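You operate a simulated robot arm through the tools that you are given. There is no shell and no other tool.

You are at the controls of a simulated robot arm. One attempt, no reset.

## Task
Test the fuse in the cradle and sort it by what the tester shows.
Fine: range knob to fuse, tester key once; a good one goes in the good tray, a blown one in the reject bin. Knob off at the end.

It is judged by the outcome, as a careful person would: the job done as asked, and still so three seconds after it is handed in. It fails if anything else is knocked over, pushed out of place, dropped, spilled or broken.

## Robot
A 7-joint arm with a three-finger gripper, fixed in place. Base frame: the origin is at the foot of the arm, x ahead of it, y to its left, z up. Readings come in mm, degrees, newtons and seconds.
Its first joint turns from -166.0 to 166.0 degrees. Payload 2.69 kg.
The tool frame sits at the grasp point between the pads (the TCP): z along the fingers, y along the line on which they close. The tips reach 30 mm beyond it. Largest opening 128 mm; the body of the gripper starts 117 mm behind the TCP.
Orientation is told as [roll, pitch, yaw] about the base's x, y, z axes, in that order, counted from this pose: with the fingers straight down and closing along the base's y, the tool's x points along the base's -x, its y along +y and its z along -z.

## Interface
- The arm moves only by the tool move_arm. Its argument "moves" is a list of rows, each a list of 7 numbers: the turn, a rotation vector about the base's x, y, z in units of 8 degrees (1.0 is 8 degrees), then the shift along the base's x, y, z in units of 50 mm (1.0 is 50 mm), then the gripper command, from -1 (shut) to 1 (fully open), values between in proportion. In form: [[ax, ay, az, dx, dy, dz, fingers], ...]. A call has 1 to 20 rows; each row shifts and turns the commanded pose from where the row before left it. A call with a number of a shift or a turn outside -1 to 1 is refused whole. A row lasts 0.2 s, in which the tool goes at most 50 mm and 8.6 degrees; a call with a longer step from one row to the next is refused whole, and so is a gripper value outside its range. Where a pose cannot be reached the arm comes as near as it can. A force on the tool above 50 N (or 10 N above the force at the start of the call, whichever is more), or a blocked arm, ends the call early, and 0.2 s more pass. Each finger halts on what it meets, pressing with about 29 N; the grip force reading is that of the motor and also rises with nothing between the fingers. The clock runs only during rows and for 0.2 s after the last one: add rows that do not move to give the fingers time. It gives the time, the measured TCP pose, the force on the tool (base axes), the opening and the grip force at its end, in the units of the frame above (readings bear some noise), with the torque about the TCP (base axes, N m) and any sound that the robot's microphone picked up.
- Cameras (640 x 400 px; columns grow to the right, rows downward): "scene" is fixed at [51.8, -650.6, 1546.2]; the picture's right is [0.89, -0.45, 0.00], its down [-0.22, -0.45, -0.86] and it looks along [0.39, 0.77, -0.50] (base axes); focal length 353 px, centre (320, 200). "wrist" rides on the gripper at [58, 54, -131] in the tool frame; the picture's right is [-0.68, 0.74, 0.00], its down [-0.62, -0.57, -0.55] and it looks along [-0.40, -0.37, 0.84] (tool axes); focal length 234 px, centre (320, 200).
- snapshot(camera): a new picture of that camera. The clock stands still meanwhile.
- lift_body(by): slides the trunk up (or, below 0, down) by that many mm; the arm rides with it, the base frame stays. It gives what a move gives, with no picture.
- pixel_to_xyz(camera, pixels): for up to 12 pixels [column, row] of the newest picture of that camera ("zoom" is the newest enlarged one), the place [x, y, z] in the base frame of the surface seen there, good to about 3 mm. The clock stands still meanwhile.
- zoom(camera, box): a new picture of the part [left, top, right, bottom] of that camera's present view, enlarged. The clock stands still meanwhile.
- job_done(): hands the job in; it is judged then, once.

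Unless the task says otherwise, let go and move clear before handing in.

The tools are called after "Emit:" as a command line: name --pt "numbers of a row" for each row, then --argument value for the rest, lists and objects as JSON in quotes. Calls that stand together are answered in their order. move_arm: Moves the arm, as the interface text tells. Its arguments: {"type":"object","properties":{"moves":{"type":"array","items":{"type":"array","items":{"type":"number"}}}},"required":["moves"]} The other tools are called the same way: lift_body (by) slides the trunk up or down; snapshot (camera) takes a picture; pixel_to_xyz (camera, pixels) gives the place of the surface under pixels of a picture; zoom (camera, box) takes an enlarged picture of a part of a camera's view; job_done () hands the job in.

At the start:

```text
clock: 0.0
position: [348.9, 617.8, 1092.9]
tcp_rot: [0.0, -0.1, 0.0]
force: [-0.2, -0.5, 0.9]
torque: [0.0, 0.02, -0.02]
finger_gap: 127.8
grasp_force: 0.1
trunk travel left (down, up): [-150.0, 200.0]
```

scene: 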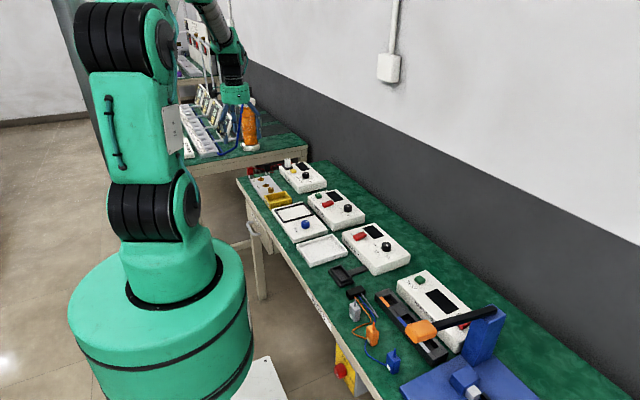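
wrist: 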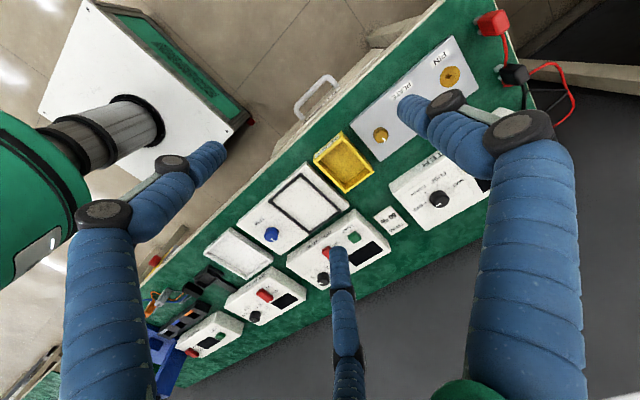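

The scene shows a bench with several instruments around (300-470, 160-350); I can't yet tell which is the fuse tester and where the cradle is. I'll zoom in on both cameras.

Emit:
zoom --camera "scene" --box '[230, 150, 420, 270]'

Emit:
zoom --camera "wrist" --box '[180, 120, 420, 270]'

Emit:
zoom --camera "wrist" --box '[340, 20, 540, 220]'

Emit:
zoom --camera "scene" --box '[320, 220, 540, 400]'

```text
3.33 times, centred on (325, 210) of scene
```

zoom: 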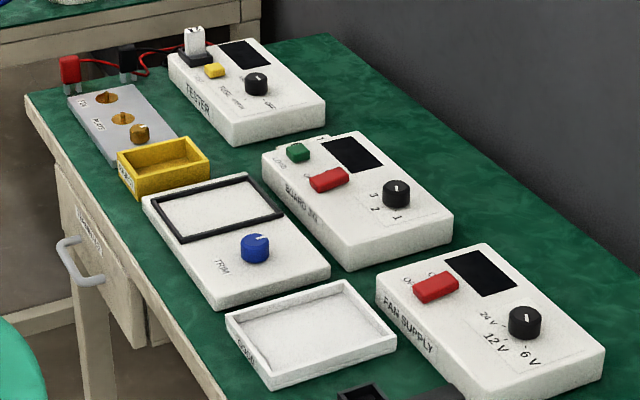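

```text
2.67 times, centred on (300, 195) of wrist
```

zoom: 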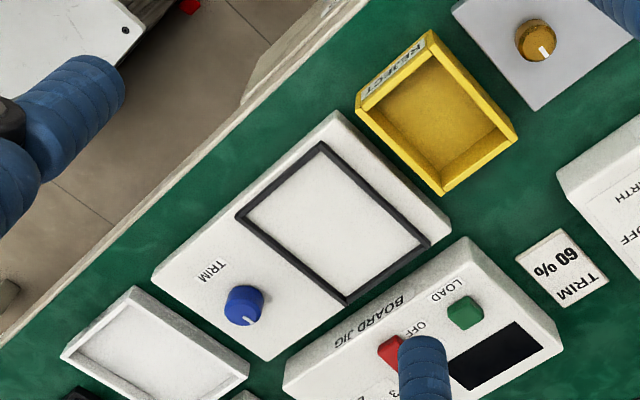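

```text
2.00 times, centred on (440, 120) of wrist
```

zoom: 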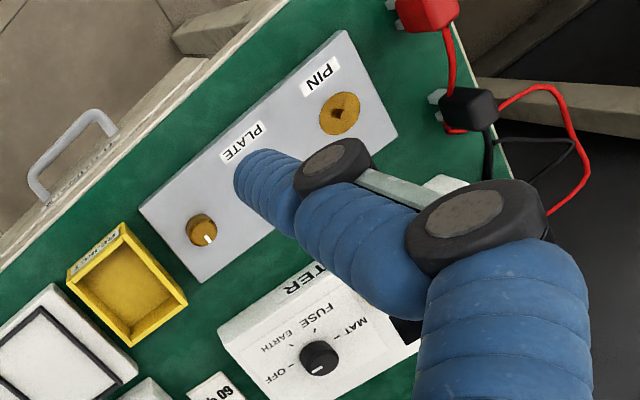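

```text
2.22 times, centred on (430, 310) of scene
```

zoom: 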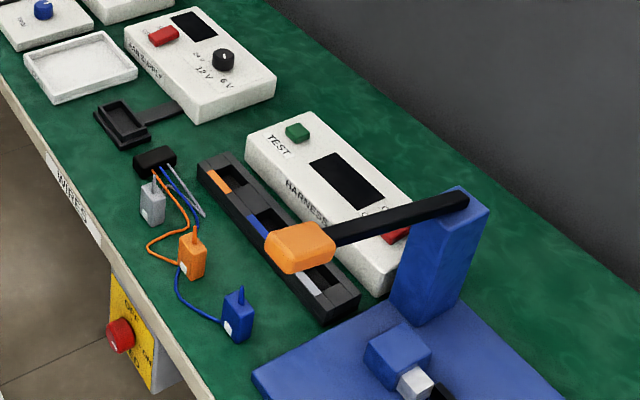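

The tester (zoom 1, around (245,90)) has a yellow key, a black knob with MAT/FUSE/EARTH/OFF, and a white item in a black block at (193,40) which may be the fuse cradle. I'll zoom closer.

Emit:
zoom --camera "scene" --box '[270, 150, 334, 200]'

Emit:
zoom --camera "scene" --box '[235, 150, 300, 215]'

Emit:
zoom --camera "scene" --box '[290, 225, 360, 275]'

Emit:
zoom --camera "scene" --box '[160, 60, 280, 160]'

```text
8.00 times, centred on (302, 175) of scene
```

zoom: 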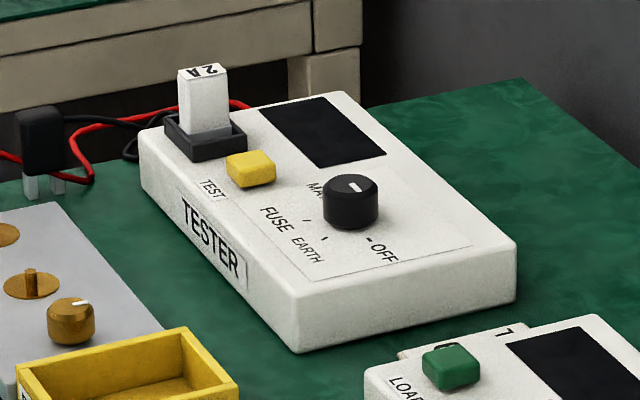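

```text
6.15 times, centred on (268, 182) of scene
```

zoom: 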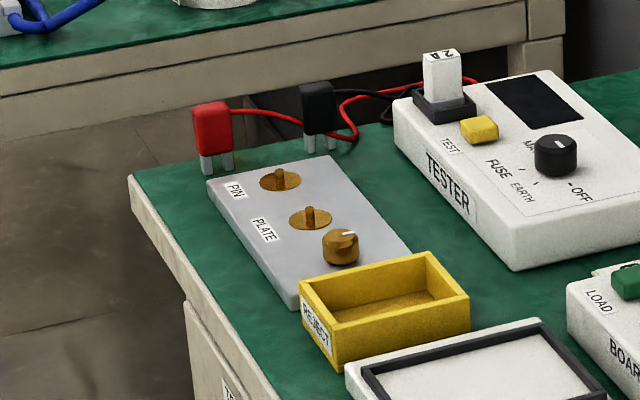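

```text
8.00 times, centred on (325, 250) of scene
```

zoom: 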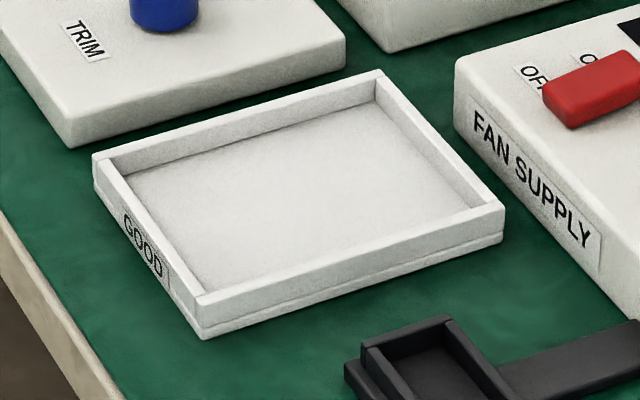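

```text
4.00 times, centred on (220, 110) of scene
```

zoom: 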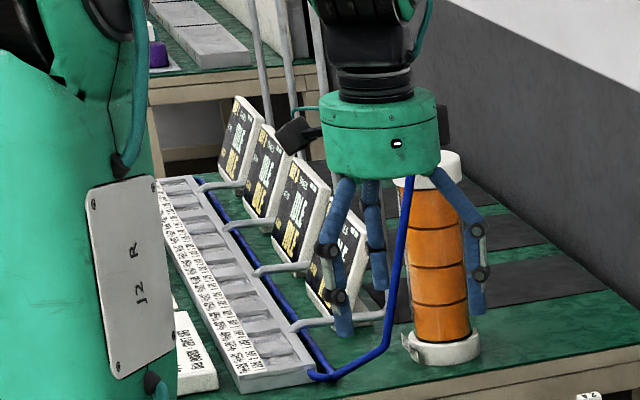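

The tester has a knob with MAT?/FUSE/EARTH/OFF positions, a yellow TEST key and a white fuse (2A) standing in the black cradle. I need a sharper view of the knob marks and coordinates of everything.

Emit:
zoom --camera "wrist" --box '[385, 140, 485, 230]'

Emit:
zoom --camera "scene" --box '[298, 165, 326, 187]'

Emit:
pixel_to_xyz --camera "scene" --pixels '[[295, 160], [301, 171], [314, 173], [311, 167], [334, 182], [307, 194], [287, 168], [278, 199], [320, 247], [241, 180], [310, 161], [290, 184]]'

```text
4.44 times, centred on (435, 185) of wrist
```

zoom: 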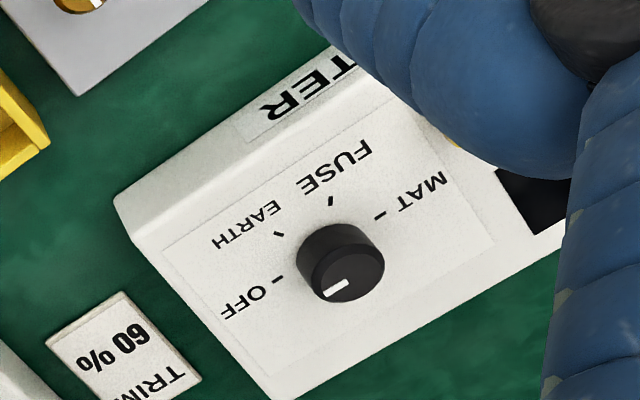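

```text
16.00 times, centred on (312, 176) of scene
```

zoom: 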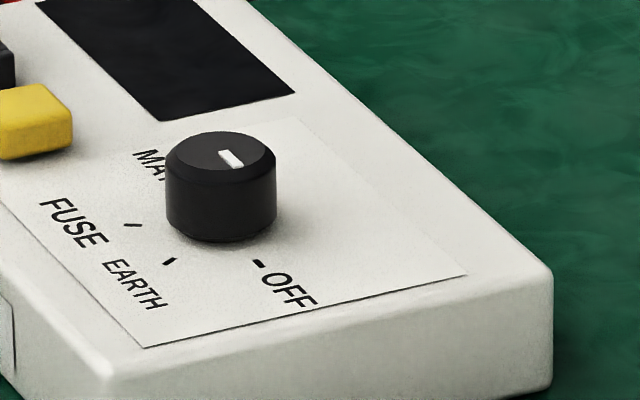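

```text
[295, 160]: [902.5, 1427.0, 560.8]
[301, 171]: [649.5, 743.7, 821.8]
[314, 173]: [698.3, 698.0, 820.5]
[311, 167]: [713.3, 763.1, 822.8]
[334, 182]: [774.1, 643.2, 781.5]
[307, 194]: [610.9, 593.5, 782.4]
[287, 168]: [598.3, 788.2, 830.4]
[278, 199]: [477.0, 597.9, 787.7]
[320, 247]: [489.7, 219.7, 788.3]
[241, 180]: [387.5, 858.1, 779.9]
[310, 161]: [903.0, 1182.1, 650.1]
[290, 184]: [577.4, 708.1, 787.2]
```

The knob pointer seems to sit at OFF (mark parallel to the OFF tick), bench top is z≈780 and tester panel z≈820. I'll get accurate coordinates of the tester's features from a zoom.

Emit:
zoom --camera "scene" --box '[276, 152, 340, 202]'

```text
8.00 times, centred on (308, 177) of scene
```

zoom: 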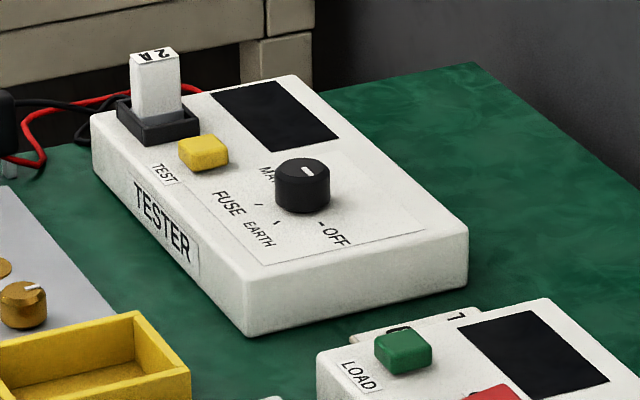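

Emit:
pixel_to_xyz --camera "zoom" --pixels '[[154, 56], [155, 90], [155, 118], [120, 112], [155, 143], [197, 128], [203, 150], [303, 168], [260, 205], [277, 224], [321, 224], [247, 275]]'

Emit:
pixel_to_xyz --camera "zoom" --pixels '[[94, 115], [466, 228], [294, 76], [280, 165], [303, 160], [327, 170], [303, 182], [185, 152], [222, 150], [246, 332], [135, 56], [175, 53]]'

```text
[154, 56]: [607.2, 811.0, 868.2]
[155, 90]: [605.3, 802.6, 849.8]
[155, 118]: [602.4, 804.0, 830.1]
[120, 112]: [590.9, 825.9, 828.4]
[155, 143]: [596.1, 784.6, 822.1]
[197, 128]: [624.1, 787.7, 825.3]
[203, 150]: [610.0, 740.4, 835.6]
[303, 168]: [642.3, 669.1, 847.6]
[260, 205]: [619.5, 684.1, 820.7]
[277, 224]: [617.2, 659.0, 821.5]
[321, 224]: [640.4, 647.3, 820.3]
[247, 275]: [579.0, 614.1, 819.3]
```

```text
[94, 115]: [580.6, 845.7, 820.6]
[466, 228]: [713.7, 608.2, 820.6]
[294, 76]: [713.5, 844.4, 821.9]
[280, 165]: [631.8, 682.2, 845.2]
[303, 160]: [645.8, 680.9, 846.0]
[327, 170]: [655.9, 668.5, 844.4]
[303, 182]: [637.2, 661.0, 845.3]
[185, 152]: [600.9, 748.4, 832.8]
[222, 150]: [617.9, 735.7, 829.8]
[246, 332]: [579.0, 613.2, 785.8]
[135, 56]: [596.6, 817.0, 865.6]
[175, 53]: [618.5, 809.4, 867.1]
```

Tester box spans x 580–714, y 610–846, panel z≈821; knob centre ≈(643,673), top 846; key ≈(610,742), top ≈833; fuse ≈(607,808), top 868. The gripper appears to have several blue fingers in the wrist picture, so I'll look at it up close before moving.

Emit:
zoom --camera "scene" --box '[205, 60, 285, 160]'

Emit:
pixel_to_xyz --camera "wrist" --pixels '[[345, 280], [335, 252], [110, 260], [215, 155], [525, 180], [410, 105], [448, 100], [515, 130], [105, 215]]'

Emit:
zoom --camera "wrist" --box '[0, 0, 640, 400]'

```text
4.00 times, centred on (245, 110) of scene
```

zoom: 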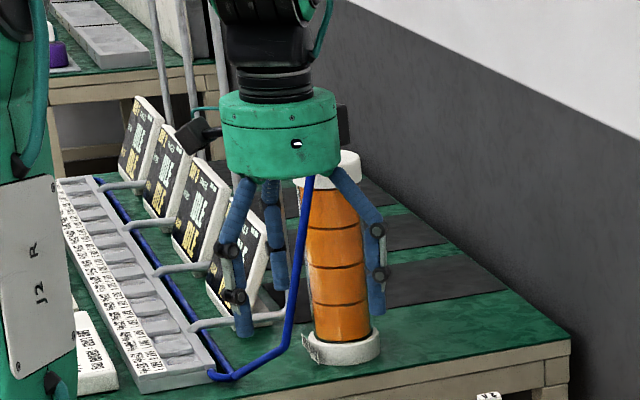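

```text
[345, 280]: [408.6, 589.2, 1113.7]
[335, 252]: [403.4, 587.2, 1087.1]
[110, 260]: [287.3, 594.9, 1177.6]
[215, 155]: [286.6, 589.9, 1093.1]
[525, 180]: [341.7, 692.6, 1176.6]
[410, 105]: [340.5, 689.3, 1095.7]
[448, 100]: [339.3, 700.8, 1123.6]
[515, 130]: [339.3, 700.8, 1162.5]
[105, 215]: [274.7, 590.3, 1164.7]
```

```text
1.00 times, centred on (320, 200) of wrist (not enlarged: the box is as wide or as high as the picture)
```

zoom: 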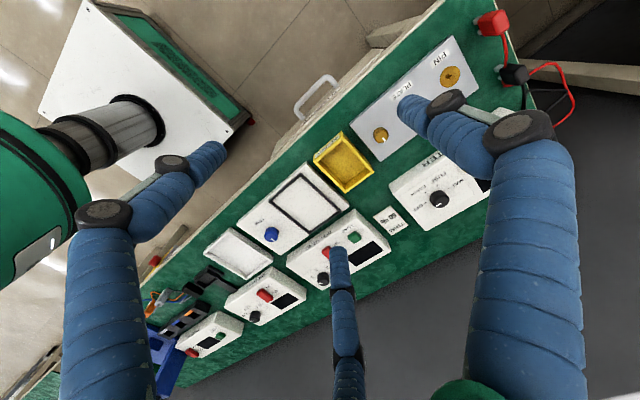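

The wrist picture shows three blue fingers around the TCP (at offsets ≈(+60,-29), (-62,-24), (-9,+74)), unlike the described two-finger gripper. I'll close the fingers in place, in free air, to see how they move.

Emit:
move_arm --pt "0 0 0 0 0 0 -0.2" --pt "0 0 0 0 0 0 -0.2" --pt "0 0 0 0 0 0 -0.2"

Emit:
snapshot --camera "wrist"

Emit:
zoom --camera "scene" --box '[205, 60, 285, 160]'

```text
clock: 0.8
position: [349.3, 618.9, 1094.6]
tcp_rot: [-0.1, 0.0, 0.0]
force: [-0.1, 0.4, -0.2]
torque: [0.0, -0.02, 0.01]
finger_gap: 51.3
grasp_force: 0.1
trunk travel left (down, up): [-150.0, 200.0]
```

```text
taken
```

wrist: 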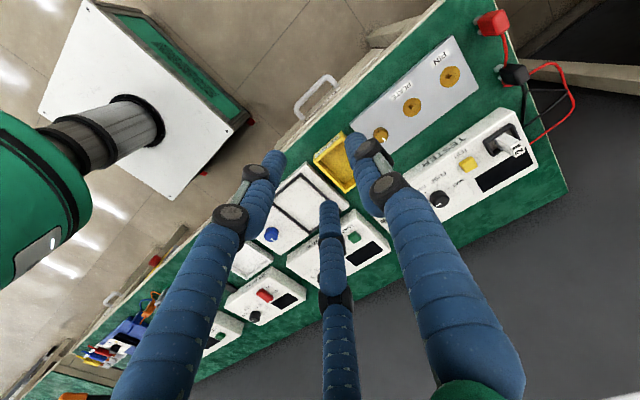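

```text
4.00 times, centred on (245, 110) of scene
```

zoom: 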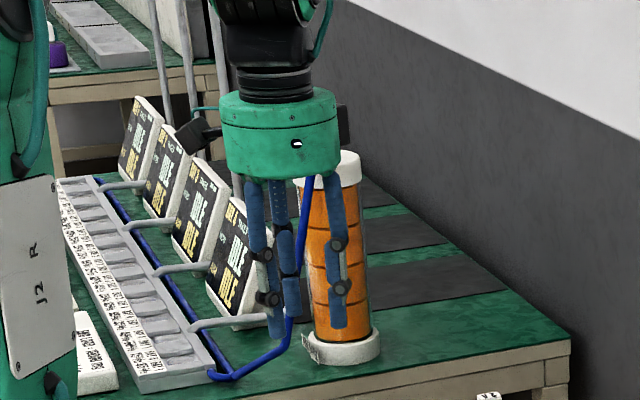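

The gap is now 51 mm and all three fingers moved inward. I'll measure where the finger tips are relative to the TCP.

Emit:
pixel_to_xyz --camera "wrist" --pixels '[[328, 205], [330, 225], [332, 255], [274, 158], [262, 195], [240, 185], [357, 140], [370, 170], [378, 150], [388, 190], [230, 215], [340, 290]]'

Emit:
zoom --camera "wrist" --box '[200, 110, 440, 260]'

Emit:
zoom --camera "wrist" --box '[400, 90, 560, 230]'

```text
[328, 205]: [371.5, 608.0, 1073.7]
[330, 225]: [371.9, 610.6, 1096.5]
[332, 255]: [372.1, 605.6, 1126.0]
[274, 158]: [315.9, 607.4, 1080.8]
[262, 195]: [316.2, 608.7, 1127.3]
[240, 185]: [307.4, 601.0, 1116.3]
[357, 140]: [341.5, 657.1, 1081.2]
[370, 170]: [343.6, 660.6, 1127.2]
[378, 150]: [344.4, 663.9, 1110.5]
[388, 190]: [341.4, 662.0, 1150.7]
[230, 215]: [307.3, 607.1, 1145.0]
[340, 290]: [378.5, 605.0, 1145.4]
```

```text
2.67 times, centred on (320, 185) of wrist
```

zoom: 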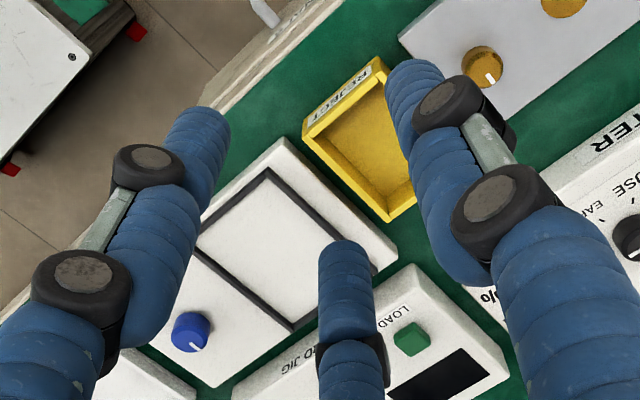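

```text
2.86 times, centred on (480, 160) of wrist
```

zoom: 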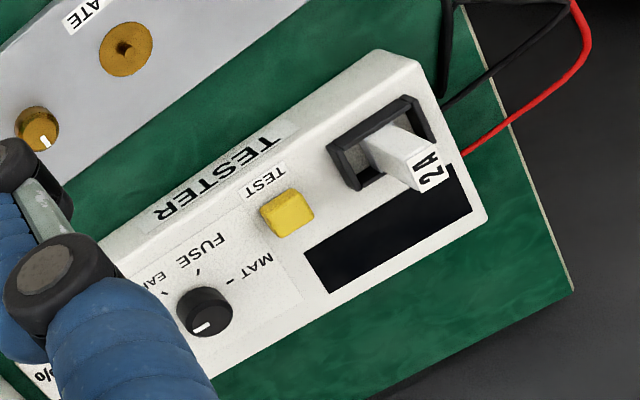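

Now the tester is fully visible in the wrist view (fuse at (515,150), key (467,163), knob (440,199)). I'll measure key points from this enlarged view.

Emit:
pixel_to_xyz --camera "zoom" --pixels '[[205, 310], [203, 325], [198, 271], [228, 282], [163, 294], [287, 212], [428, 172], [385, 145], [340, 150], [408, 102], [360, 185], [425, 130]]'

Emit:
pixel_to_xyz --camera "zoom" --pixels '[[180, 312], [232, 312], [205, 335], [205, 290], [415, 186], [442, 152], [420, 165], [435, 185], [270, 205], [300, 200], [290, 235], [390, 130]]'

```text
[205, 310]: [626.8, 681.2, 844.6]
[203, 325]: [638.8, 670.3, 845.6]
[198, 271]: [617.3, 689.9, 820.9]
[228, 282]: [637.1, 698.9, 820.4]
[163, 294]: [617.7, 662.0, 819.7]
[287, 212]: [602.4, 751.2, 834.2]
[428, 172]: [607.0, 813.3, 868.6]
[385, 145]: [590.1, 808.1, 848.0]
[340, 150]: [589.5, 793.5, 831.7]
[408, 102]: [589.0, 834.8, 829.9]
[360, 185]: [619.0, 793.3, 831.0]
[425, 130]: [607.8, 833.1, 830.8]
```

```text
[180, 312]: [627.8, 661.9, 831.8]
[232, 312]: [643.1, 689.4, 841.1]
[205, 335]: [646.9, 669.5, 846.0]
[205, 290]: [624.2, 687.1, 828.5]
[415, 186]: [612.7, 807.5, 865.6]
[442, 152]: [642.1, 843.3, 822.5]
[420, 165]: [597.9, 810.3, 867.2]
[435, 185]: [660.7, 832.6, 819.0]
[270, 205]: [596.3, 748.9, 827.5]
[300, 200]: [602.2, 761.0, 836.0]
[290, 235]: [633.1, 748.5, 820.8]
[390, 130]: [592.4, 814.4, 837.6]
```

Tick marks put the range positions roughly 60° apart (OFF ≈270°, EARTH ≈210°, FUSE ≈150°, MAT ≈90° about knob centre ≈(641,673)), so OFF→FUSE is about −120°. I'll move closer to the tester, well above it, for a better view.

Emit:
move_arm --pt "0 0 0 0.76 -0.08 -0.38 -0.2" --pt "0 0 0 0.76 -0.08 -0.38 -0.2" --pt "0 0 0 0.76 -0.08 -0.38 -0.2" --pt "0 0 0 0.76 -0.08 -0.38 -0.2" --pt "0 0 0 0.76 -0.08 -0.38 -0.2" --pt "0 0 0 0 0 0 -0.2"

Emit:
snapshot --camera "wrist"

Emit:
snapshot --camera "scene"

```text
clock: 2.2
position: [538.9, 597.3, 997.8]
tcp_rot: [0.0, 0.2, -0.1]
force: [0.0, 0.6, -0.1]
torque: [-0.02, 0.03, -0.01]
finger_gap: 51.4
grasp_force: 0.1
trunk travel left (down, up): [-150.0, 200.0]
```

```text
taken
```

wrist: 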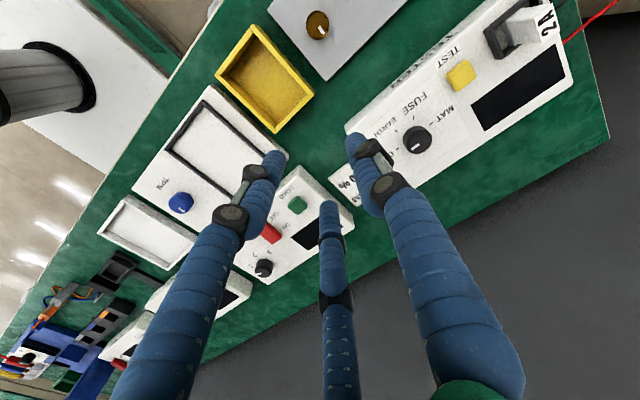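

```text
taken
```

scene: 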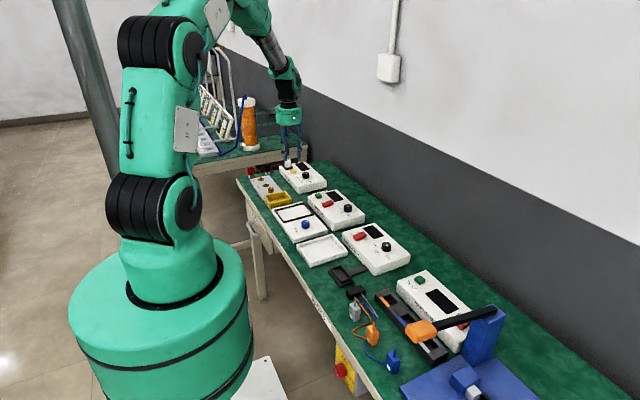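

Emit:
zoom --camera "wrist" --box '[370, 60, 498, 170]'

Emit:
pixel_to_xyz --camera "wrist" --pixels '[[417, 140], [461, 75], [540, 25], [510, 40], [320, 205], [355, 140], [274, 158]]'

Emit:
zoom --camera "wrist" --box '[470, 0, 582, 70]'

```text
3.64 times, centred on (434, 115) of wrist
```

zoom: 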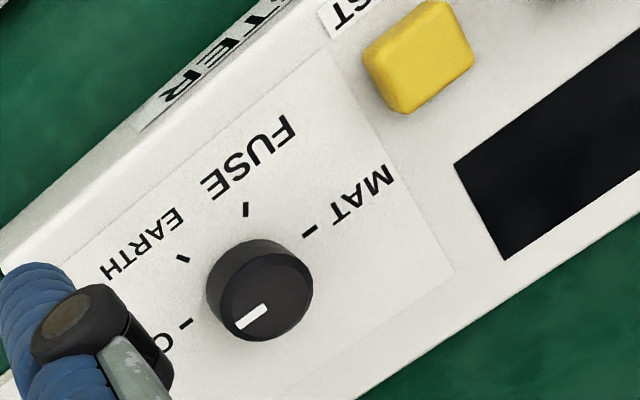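

```text
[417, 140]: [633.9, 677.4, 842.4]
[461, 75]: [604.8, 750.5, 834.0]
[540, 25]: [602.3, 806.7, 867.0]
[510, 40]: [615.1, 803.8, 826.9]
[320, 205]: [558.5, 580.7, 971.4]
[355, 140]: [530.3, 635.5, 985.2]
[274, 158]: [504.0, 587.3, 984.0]
```

```text
5.71 times, centred on (526, 35) of wrist
```

zoom: 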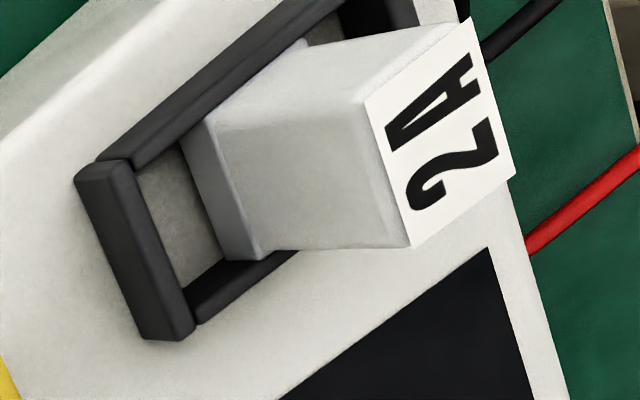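

The knob pointer mark is in view at zoom (252,317) near the OFF tick (186,322). I'll measure the mark ends, ticks and knob outline precisely.

Emit:
zoom --camera "wrist" --box '[370, 60, 498, 170]'

Emit:
pixel_to_xyz --camera "zoom" --pixels '[[238, 325], [266, 308], [252, 317], [186, 322], [183, 259], [247, 210], [310, 230], [265, 290], [235, 270], [300, 270], [260, 338], [225, 310]]'

Emit:
pixel_to_xyz --camera "zoom" --pixels '[[268, 258], [308, 295], [290, 330], [375, 70], [440, 25], [405, 100], [430, 60], [460, 165], [505, 258]]'

```text
3.64 times, centred on (434, 115) of wrist
```

zoom: 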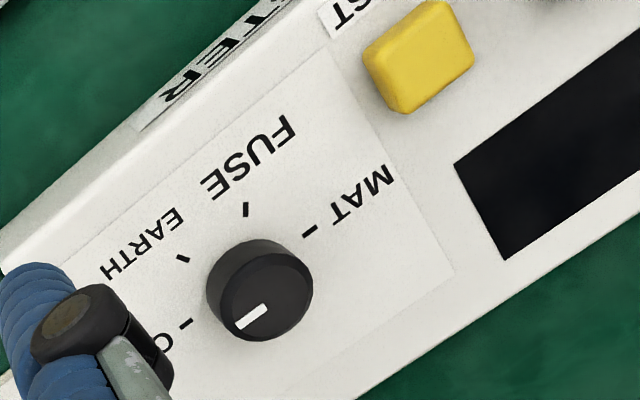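

```text
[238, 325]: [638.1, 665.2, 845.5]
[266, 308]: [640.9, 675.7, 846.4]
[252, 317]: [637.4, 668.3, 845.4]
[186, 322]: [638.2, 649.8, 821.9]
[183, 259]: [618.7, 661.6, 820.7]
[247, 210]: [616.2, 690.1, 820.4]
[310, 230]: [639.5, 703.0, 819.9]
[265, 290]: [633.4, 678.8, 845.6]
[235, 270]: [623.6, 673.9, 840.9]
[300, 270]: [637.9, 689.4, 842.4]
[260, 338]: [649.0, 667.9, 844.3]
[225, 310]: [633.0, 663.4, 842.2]
```

```text
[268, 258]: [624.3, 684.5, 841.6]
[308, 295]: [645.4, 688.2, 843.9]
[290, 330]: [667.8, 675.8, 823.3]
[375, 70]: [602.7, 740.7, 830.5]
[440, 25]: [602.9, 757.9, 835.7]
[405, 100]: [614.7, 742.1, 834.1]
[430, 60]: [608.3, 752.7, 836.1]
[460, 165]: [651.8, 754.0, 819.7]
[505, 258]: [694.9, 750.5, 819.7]
```

Ticks measure OFF (638,650), EARTH (619,662), FUSE (616,690), MAT (640,703), and the pointer aims at OFF; knob centre ≈(640,675). I'll move above the knob at z≈960 while yawing +60° so that a −120° turn stays in range.

Emit:
move_arm --pt "0 0 0.9375 0.2525 0.195 -0.095 -0.2" --pt "0 0 0.9375 0.2525 0.195 -0.095 -0.2" --pt "0 0 0.9375 0.2525 0.195 -0.095 -0.2" --pt "0 0 0.9375 0.2525 0.195 -0.095 -0.2" --pt "0 0 0.9375 0.2525 0.195 -0.095 -0.2" --pt "0 0 0.9375 0.2525 0.195 -0.095 -0.2" --pt "0 0 0.9375 0.2525 0.195 -0.095 -0.2" --pt "0 0 0.9375 0.2525 0.195 -0.095 -0.2" --pt "0 0 0 0 0 0 -0.2"

Emit:
snapshot --camera "wrist"

Emit:
zoom --camera "scene" --box '[250, 80, 350, 210]'

```text
clock: 4.2
position: [639.5, 677.1, 961.2]
tcp_rot: [0.0, 0.1, 60.1]
force: [0.2, 0.5, 0.6]
torque: [0.0, -0.02, 0.0]
finger_gap: 51.1
grasp_force: 0.0
trunk travel left (down, up): [-150.0, 200.0]
```

```text
taken
```

wrist: 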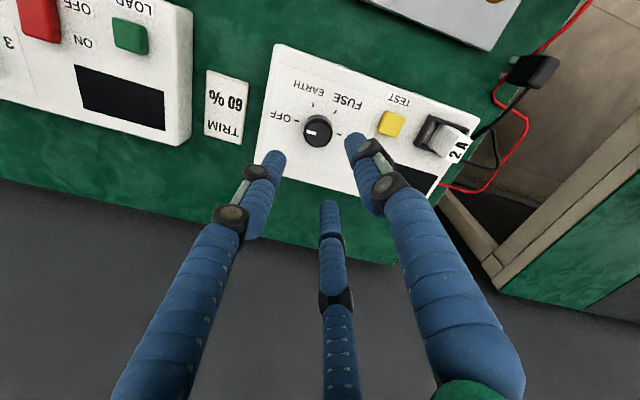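

```text
3.08 times, centred on (300, 145) of scene
```

zoom: 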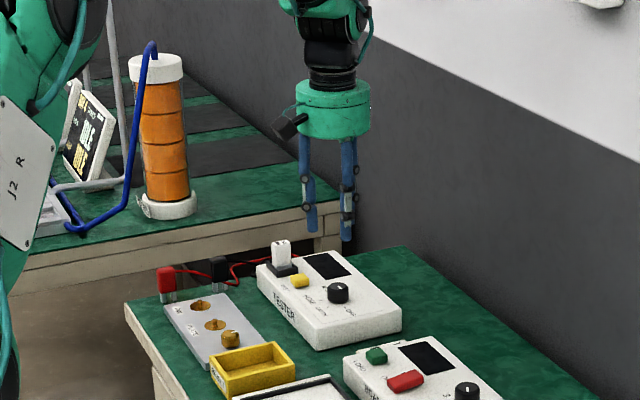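

Arm tracks well at (639.5, 677.1, 961) yaw 60°. In the wrist view the knob top is at about (318,131); I'll measure its outline here since the error is smallest from directly above.

Emit:
zoom --camera "wrist" --box '[286, 100, 350, 160]'

Emit:
pixel_to_xyz --camera "wrist" --pixels '[[318, 131], [310, 132], [390, 124], [445, 140], [298, 120], [316, 104], [333, 112], [339, 133]]'

```text
6.67 times, centred on (318, 130) of wrist
```

zoom: 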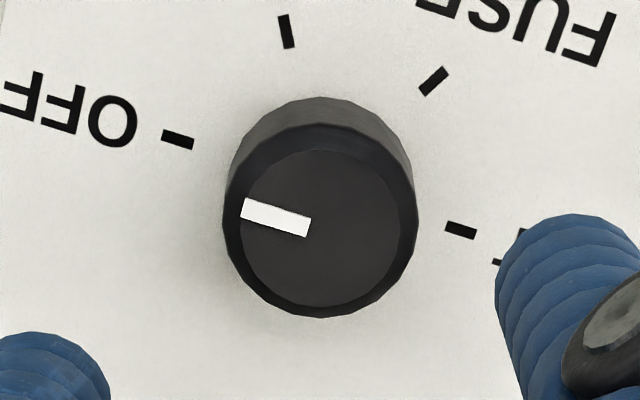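

```text
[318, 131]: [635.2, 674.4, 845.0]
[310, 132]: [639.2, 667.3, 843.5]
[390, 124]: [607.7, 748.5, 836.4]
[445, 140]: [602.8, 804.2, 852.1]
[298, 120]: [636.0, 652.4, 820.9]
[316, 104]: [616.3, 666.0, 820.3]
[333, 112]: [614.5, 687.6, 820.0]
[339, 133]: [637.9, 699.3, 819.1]
```

The knob top centre shows at wrist (318,134) versus (319.5,136) expected right under the TCP, so a shift of about (−1.7,−1.6) mm centres it; pointer is parallel to the OFF tick. I'll shift and descend to TCP z≈856 with the fingers open around the knob.

Emit:
move_arm --pt "0 0 0 -0.034 -0.032 -0.4 -0.2" --pt "0 0 0 0 0 -0.45 -0.2" --pt "0 0 0 0 0 -0.45 -0.2" --pt "0 0 0 0 0 -0.4 -0.2" --pt "0 0 0 0 0 -0.38 -0.2" --pt "0 0 0 0 0 0 -0.2"

Emit:
snapshot --camera "wrist"

Emit:
zoom --camera "scene" --box '[276, 140, 346, 200]'

```text
clock: 5.6
position: [638.8, 677.2, 855.9]
tcp_rot: [0.0, 0.1, 60.0]
force: [0.0, -0.4, -0.1]
torque: [-0.02, 0.02, 0.02]
finger_gap: 51.3
grasp_force: 0.0
trunk travel left (down, up): [-150.0, 200.0]
```

```text
taken
```

wrist: 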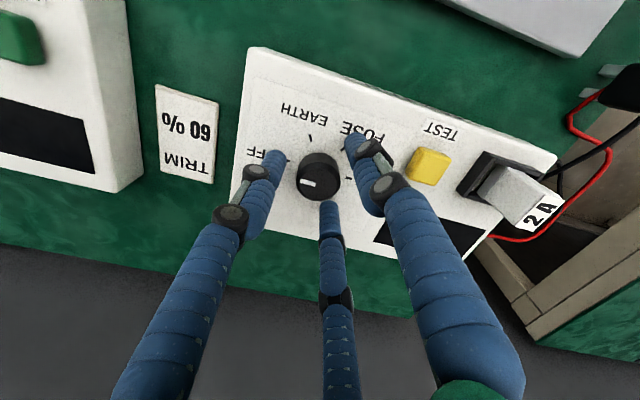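

```text
6.67 times, centred on (311, 170) of scene
```

zoom: 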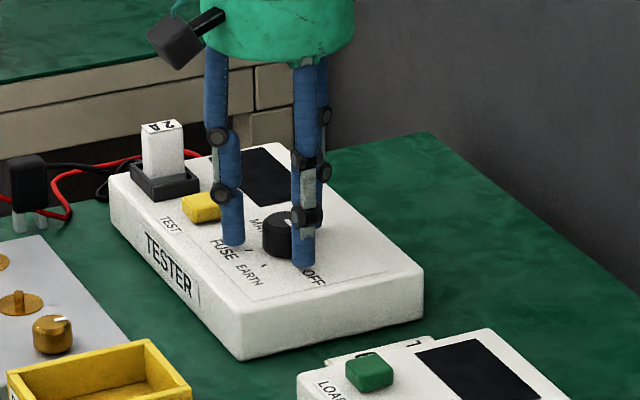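

The fingers surround the knob with no contact. I'll check centring with a zoom before closing.

Emit:
zoom --camera "wrist" --box '[272, 145, 368, 215]'

Emit:
pixel_to_xyz --camera "zoom" --pixels '[[320, 200], [290, 200], [350, 200], [320, 150], [320, 240]]'

```text
5.71 times, centred on (320, 180) of wrist
```

zoom: 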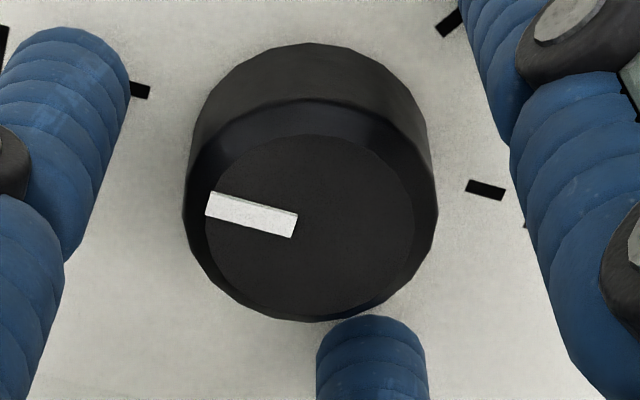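

```text
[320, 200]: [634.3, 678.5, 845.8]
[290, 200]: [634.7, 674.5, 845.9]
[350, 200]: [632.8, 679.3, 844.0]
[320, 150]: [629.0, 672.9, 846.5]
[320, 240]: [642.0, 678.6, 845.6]
```

The knob top centre is at wrist (318.2,184.2) vs expected (319.3,184.4): centred within 1 mm. I'll close on the knob.

Emit:
move_arm --pt "0 0 0 0 0 0 -0.5" --pt "0 0 0 0 0 0 -1" --pt "0 0 0 0 0 0 -1"

Emit:
zoom --camera "wrist" --box '[272, 145, 368, 215]'

```text
clock: 6.4
position: [638.2, 677.1, 857.3]
tcp_rot: [0.0, -0.1, 60.0]
force: [5.8, 0.6, -0.5]
torque: [0.04, -0.19, -0.05]
finger_gap: 32.5
grasp_force: 28.8
trunk travel left (down, up): [-150.0, 200.0]
```

```text
5.71 times, centred on (320, 180) of wrist
```

zoom: 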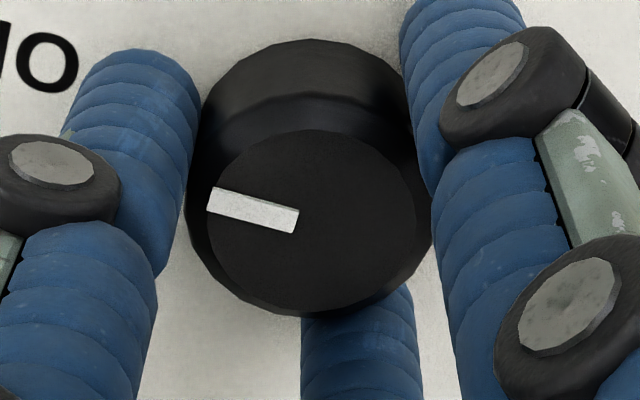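

The knob is gripped (gap 32.5, grip 28.8 N, small force). I'll rotate −60° first and check.

Emit:
move_arm --pt "0 0 -0.75 0 0 0 -1" --pt "0 0 -0.75 0 0 0 -1" --pt "0 0 -0.75 0 0 0 -1" --pt "0 0 -0.75 0 0 0 -1" --pt "0 0 -0.75 0 0 0 -1" --pt "0 0 -0.75 0 0 0 -1" --pt "0 0 -0.75 0 0 0 -1" --pt "0 0 -0.75 0 0 0 -1" --pt "0 0 -0.75 0 0 0 -1" --pt "0 0 -0.75 0 0 0 -1"

Emit:
zoom --camera "wrist" --box '[256, 120, 384, 215]'

```text
clock: 8.6
position: [640.0, 675.4, 856.3]
tcp_rot: [0.0, 0.0, -0.1]
force: [23.9, 2.5, -1.9]
torque: [0.08, -0.78, -0.02]
finger_gap: 30.8
grasp_force: 44.8
trunk travel left (down, up): [-150.0, 200.0]
```

```text
4.21 times, centred on (320, 168) of wrist
```

zoom: 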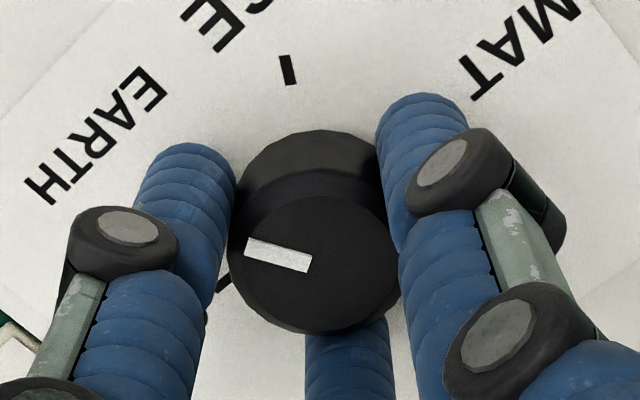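

The knob turned with the gripper to EARTH, but there's a 24 N sideways load in +x, so the knob axis lies a bit further +x than my commanded TCP. I'll shift +1.5 mm in x to relieve it and read the force.

Emit:
move_arm --pt "0 0 0 0.03 0 0 -1" --pt "0 0 0 0 0 0 -1"

```text
clock: 9.2
position: [639.5, 674.3, 856.4]
tcp_rot: [0.0, 0.1, 0.0]
force: [12.5, 2.5, 2.5]
torque: [0.0, -0.19, 0.01]
finger_gap: 30.8
grasp_force: 45.1
trunk travel left (down, up): [-150.0, 200.0]
```

The 1.5 mm shift dropped the load to 12.5 N (~7.6 N/mm). I'll shift another 1.5 mm and then continue the turn −60° to FUSE.

Emit:
move_arm --pt "0 0 0 0.03 0.006 0 -1" --pt "0 0 0 0 0 0 -1" --pt "0 0 -0.75 0 0 0 -1" --pt "0 0 -0.75 0 0 0 -1" --pt "0 0 -0.75 0 0 0 -1" --pt "0 0 -0.75 0 0 0 -1" --pt "0 0 -0.75 0 0 0 -1" --pt "0 0 -0.75 0 0 0 -1" --pt "0 0 -0.75 0 0 0 -1" --pt "0 0 -0.75 0 0 0 -1" --pt "0 0 -0.75 0 0 0 -1" --pt "0 0 -0.75 0 0 0 -1" --pt "0 0 0 0 0 0 -1"

Emit:
zoom --camera "wrist" --box '[256, 120, 384, 215]'

Emit:
zoom --camera "scene" --box '[276, 140, 346, 200]'

```text
clock: 12.0
position: [640.0, 675.1, 857.5]
tcp_rot: [0.0, -0.1, -60.1]
force: [-24.2, -3.5, 0.8]
torque: [-0.14, 0.72, -0.01]
finger_gap: 31.0
grasp_force: 45.5
trunk travel left (down, up): [-150.0, 200.0]
```

```text
4.21 times, centred on (320, 168) of wrist
```

zoom: 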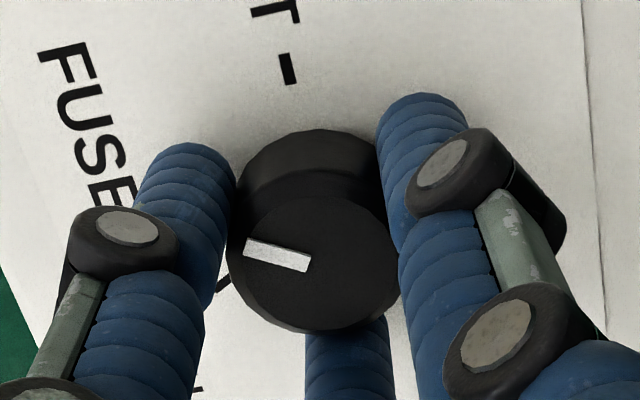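

```text
6.67 times, centred on (311, 170) of scene
```

zoom: 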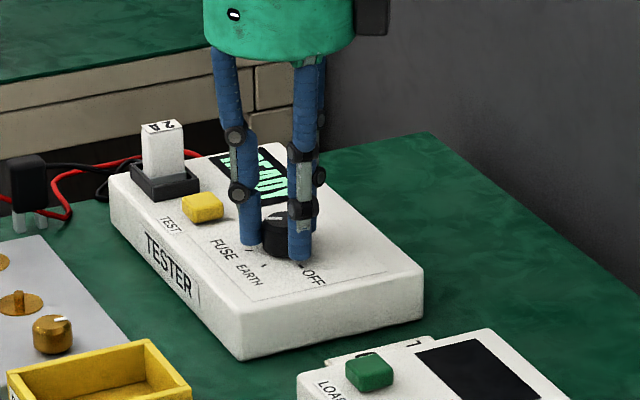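

The knob now points at FUSE and the display lit up. I'll relieve the sideways load (−3 mm in x), open the fingers to ~51 mm, then lift straight up and look.

Emit:
move_arm --pt "0 0 0 -0.06 -0.008 0 -1" --pt "0 0 0 0 0 0 -0.2" --pt "0 0 0 0 0 0 -0.2" --pt "0 0 0 0 0 0.4 -0.2" --pt "0 0 0 0 0 0.8 -0.2" --pt "0 0 0 0 0 0.8 -0.2" --pt "0 0 0 0 0 0 -0.2"

Emit:
snapshot --camera "wrist"

Emit:
zoom --camera "scene" --box '[276, 140, 346, 200]'

```text
clock: 13.6
position: [637.5, 675.0, 957.0]
tcp_rot: [0.0, -0.1, -60.0]
force: [-0.8, 0.1, -0.1]
torque: [0.05, -0.04, -0.01]
finger_gap: 51.1
grasp_force: 0.1
trunk travel left (down, up): [-150.0, 200.0]
```

```text
taken
```

wrist: 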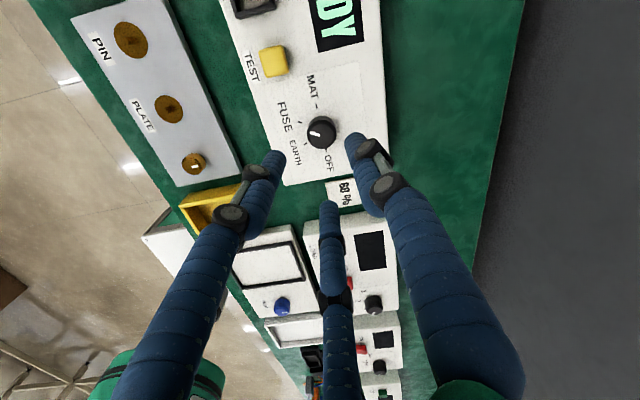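

```text
6.67 times, centred on (311, 170) of scene
```

zoom: 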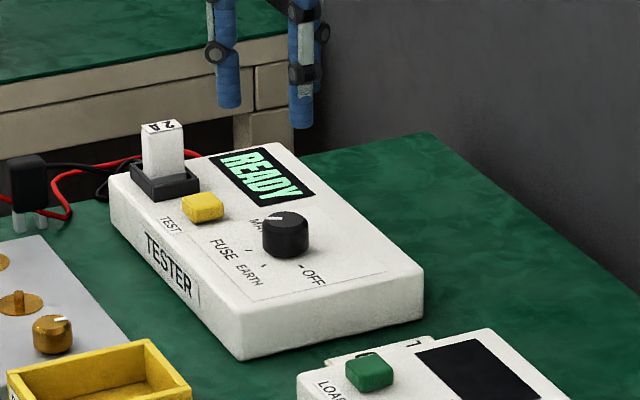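

The display reads READY after the knob turn. I'll zoom on the knob to confirm its pointer is at FUSE and refine the knob and key positions.

Emit:
zoom --camera "wrist" --box '[240, 30, 370, 180]'

Emit:
pixel_to_xyz --camera "wrist" --pixels '[[273, 62], [262, 58], [286, 58], [266, 76], [288, 70], [321, 134], [320, 130], [334, 30]]'

```text
2.67 times, centred on (305, 105) of wrist
```

zoom: 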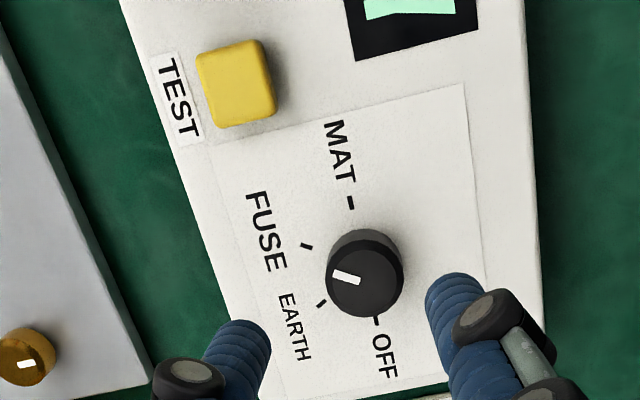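

```text
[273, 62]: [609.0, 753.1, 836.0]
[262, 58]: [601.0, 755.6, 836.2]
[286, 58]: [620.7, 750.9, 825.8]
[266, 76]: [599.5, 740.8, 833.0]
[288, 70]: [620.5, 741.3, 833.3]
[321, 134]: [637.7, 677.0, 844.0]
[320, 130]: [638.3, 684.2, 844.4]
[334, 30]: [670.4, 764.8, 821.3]
```

The pointer mark appears aimed near the FUSE tick; I'll verify the angle numerically with a tight zoom.

Emit:
zoom --camera "wrist" --box '[290, 100, 350, 160]'

Emit:
pixel_to_xyz --camera "zoom" --pixels '[[320, 200], [300, 220], [340, 240]]'

```text
6.67 times, centred on (320, 130) of wrist
```

zoom: 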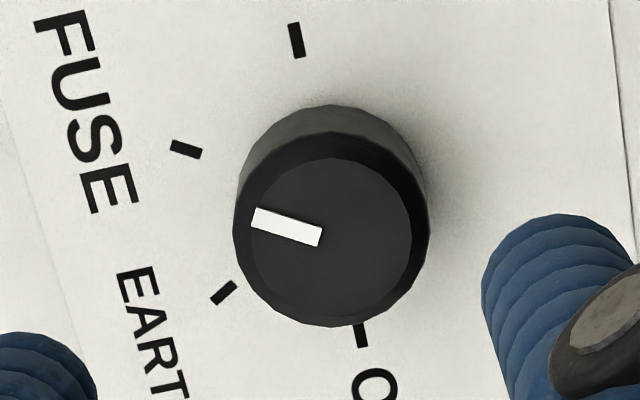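

```text
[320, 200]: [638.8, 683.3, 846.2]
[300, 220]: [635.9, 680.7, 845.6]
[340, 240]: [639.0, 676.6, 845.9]
```

The mark (−67,−23) is parallel to the FUSE tick (−29,−11): the knob is exactly on FUSE. Next I'll go above the TEST key (≈(609.5,747), top ≈835) with the fingers closed, at z≈916.

Emit:
move_arm --pt "0 0 0.9375 -0.07 0.18 0 -0.6" --pt "0 0 0.9375 -0.07 0.18 0 -1" --pt "0 0 0.9375 -0.07 0.18 0 -1" --pt "0 0 0.9375 -0.07 0.18 0 -1" --pt "0 0 0.9375 -0.07 0.18 -0.2 -1" --pt "0 0 0.9375 -0.07 0.18 -0.2 -1" --pt "0 0 0.9375 -0.07 0.18 -0.2 -1" --pt "0 0 0.9375 -0.07 0.18 -0.2 -1" --pt "0 0 0 0 0 0 -1"

Emit:
snapshot --camera "wrist"

Emit:
zoom --camera "scene" --box '[266, 130, 336, 190]'

```text
clock: 15.6
position: [610.9, 747.2, 917.2]
tcp_rot: [0.0, -0.1, 0.1]
force: [0.3, -0.2, -0.6]
torque: [0.02, -0.01, -0.03]
finger_gap: 2.5
grasp_force: 29.1
trunk travel left (down, up): [-150.0, 200.0]
```

```text
taken
```

wrist: 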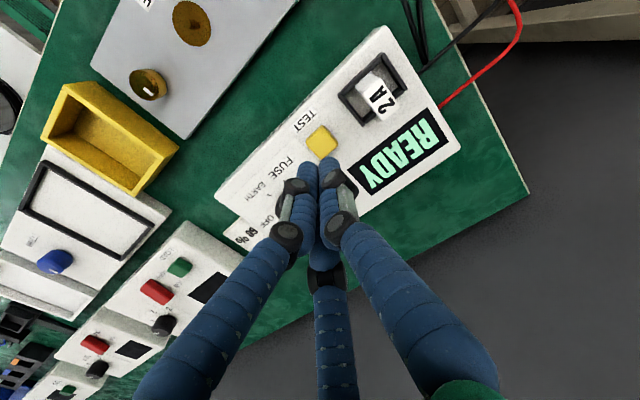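

```text
6.67 times, centred on (301, 160) of scene
```

zoom: 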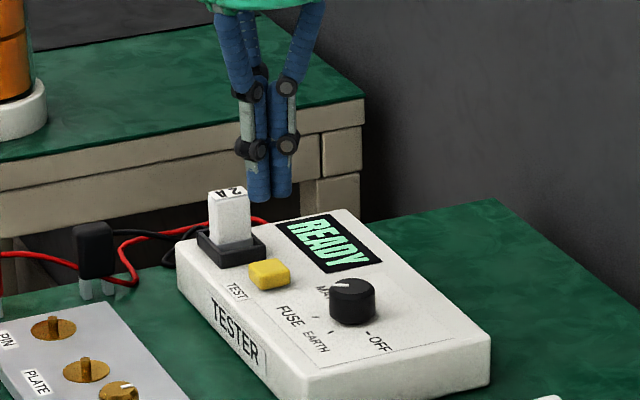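

The closed tips sit just short of the key in the wrist view (key at about (322,140)); I'll zoom to measure the remaining offset.

Emit:
zoom --camera "wrist" --box '[280, 100, 380, 200]'

Emit:
pixel_to_xyz --camera "wrist" --pixels '[[322, 140], [310, 145], [320, 130], [335, 140], [326, 150], [309, 165], [325, 165], [365, 92]]'

```text
4.00 times, centred on (330, 150) of wrist
```

zoom: 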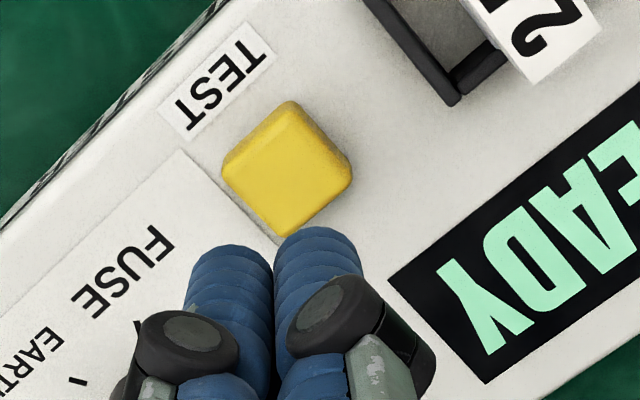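

```text
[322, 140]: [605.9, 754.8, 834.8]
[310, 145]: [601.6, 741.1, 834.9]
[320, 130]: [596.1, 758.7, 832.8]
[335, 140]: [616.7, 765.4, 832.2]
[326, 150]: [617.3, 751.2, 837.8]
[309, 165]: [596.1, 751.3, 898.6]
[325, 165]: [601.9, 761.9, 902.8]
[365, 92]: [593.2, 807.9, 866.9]
```

The key's top centre works out to ≈(611,750); a +3 mm y shift centres the closed tips on it. I'll shift, then descend to just above the key (TCP z≈871).

Emit:
move_arm --pt "0 0 0 0 0.056 -0.2 -1" --pt "0 0 0 0 0 -0.35 -1" --pt "0 0 0 0 0 -0.3 -1" --pt "0 0 0 0 0 -0.05 -1" --pt "0 0 0 0 0 0 -1"

Emit:
zoom --camera "wrist" --box '[280, 100, 380, 200]'

Emit:
zoom --camera "scene" --box '[276, 145, 336, 195]'

```text
clock: 16.8
position: [609.8, 749.4, 871.1]
tcp_rot: [0.0, 0.0, -0.1]
force: [0.5, -0.2, 0.3]
torque: [0.02, -0.01, 0.01]
finger_gap: 2.4
grasp_force: 29.2
trunk travel left (down, up): [-150.0, 200.0]
```

```text
4.00 times, centred on (330, 150) of wrist
```

zoom: 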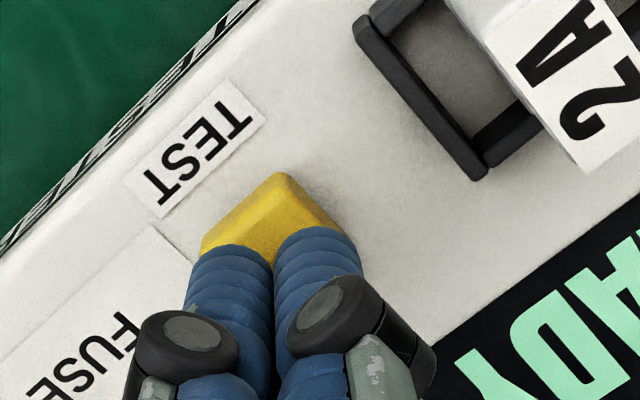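

```text
8.00 times, centred on (306, 170) of scene
```

zoom: 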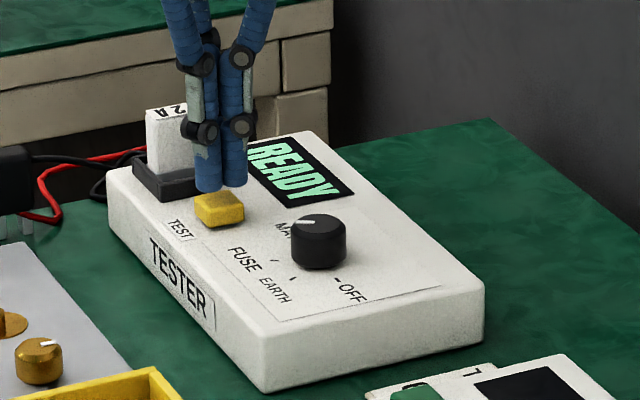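

The tips hover about 5 mm above the key, well centred. I'll press down slowly in 1.5 mm steps and read force and sound.

Emit:
move_arm --pt "0 0 0 0 0 -0.03 -1" --pt "0 0 0 0 0 -0.03 -1" --pt "0 0 0 0 0 -0.03 -1" --pt "0 0 0 0 0 -0.03 -1" --pt "0 0 0 0 0 -0.02 -1"

Emit:
zoom --camera "scene" --box '[276, 145, 336, 195]'

```text
clock: 18.0
position: [610.2, 749.9, 864.7]
tcp_rot: [0.1, 0.0, -0.1]
force: [0.4, -0.2, -1.2]
torque: [0.01, -0.01, 0.03]
finger_gap: 2.2
grasp_force: 29.0
trunk travel left (down, up): [-150.0, 200.0]
```

```text
8.00 times, centred on (306, 170) of scene
```

zoom: 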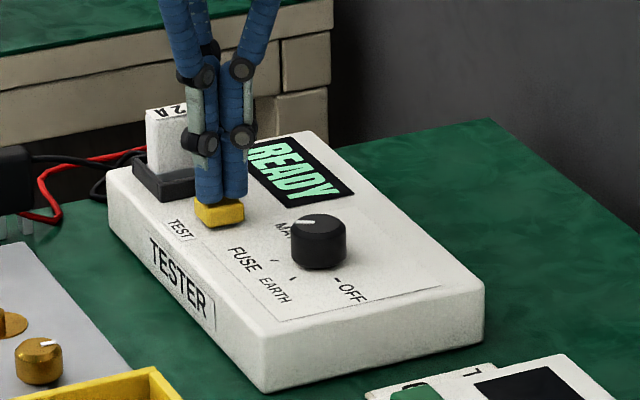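

No contact force yet (z 864.7), display still READY. I'll continue pressing down slowly.

Emit:
move_arm --pt "0 0 0 0 0 -0.025 -1" --pt "0 0 0 0 0 -0.025 -1"

Emit:
zoom --camera "scene" --box '[276, 145, 336, 195]'

```text
clock: 18.6
position: [610.1, 750.2, 862.7]
tcp_rot: [0.1, 0.1, 0.0]
force: [0.7, -0.4, -0.4]
torque: [0.01, -0.01, 0.02]
finger_gap: 2.2
grasp_force: 29.2
trunk travel left (down, up): [-150.0, 200.0]
```

```text
8.00 times, centred on (306, 170) of scene
```

zoom: 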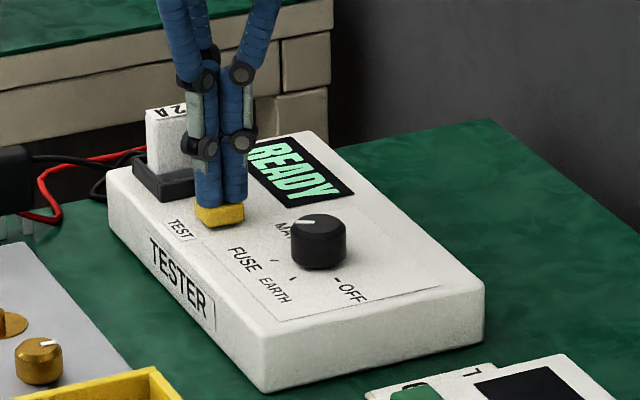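

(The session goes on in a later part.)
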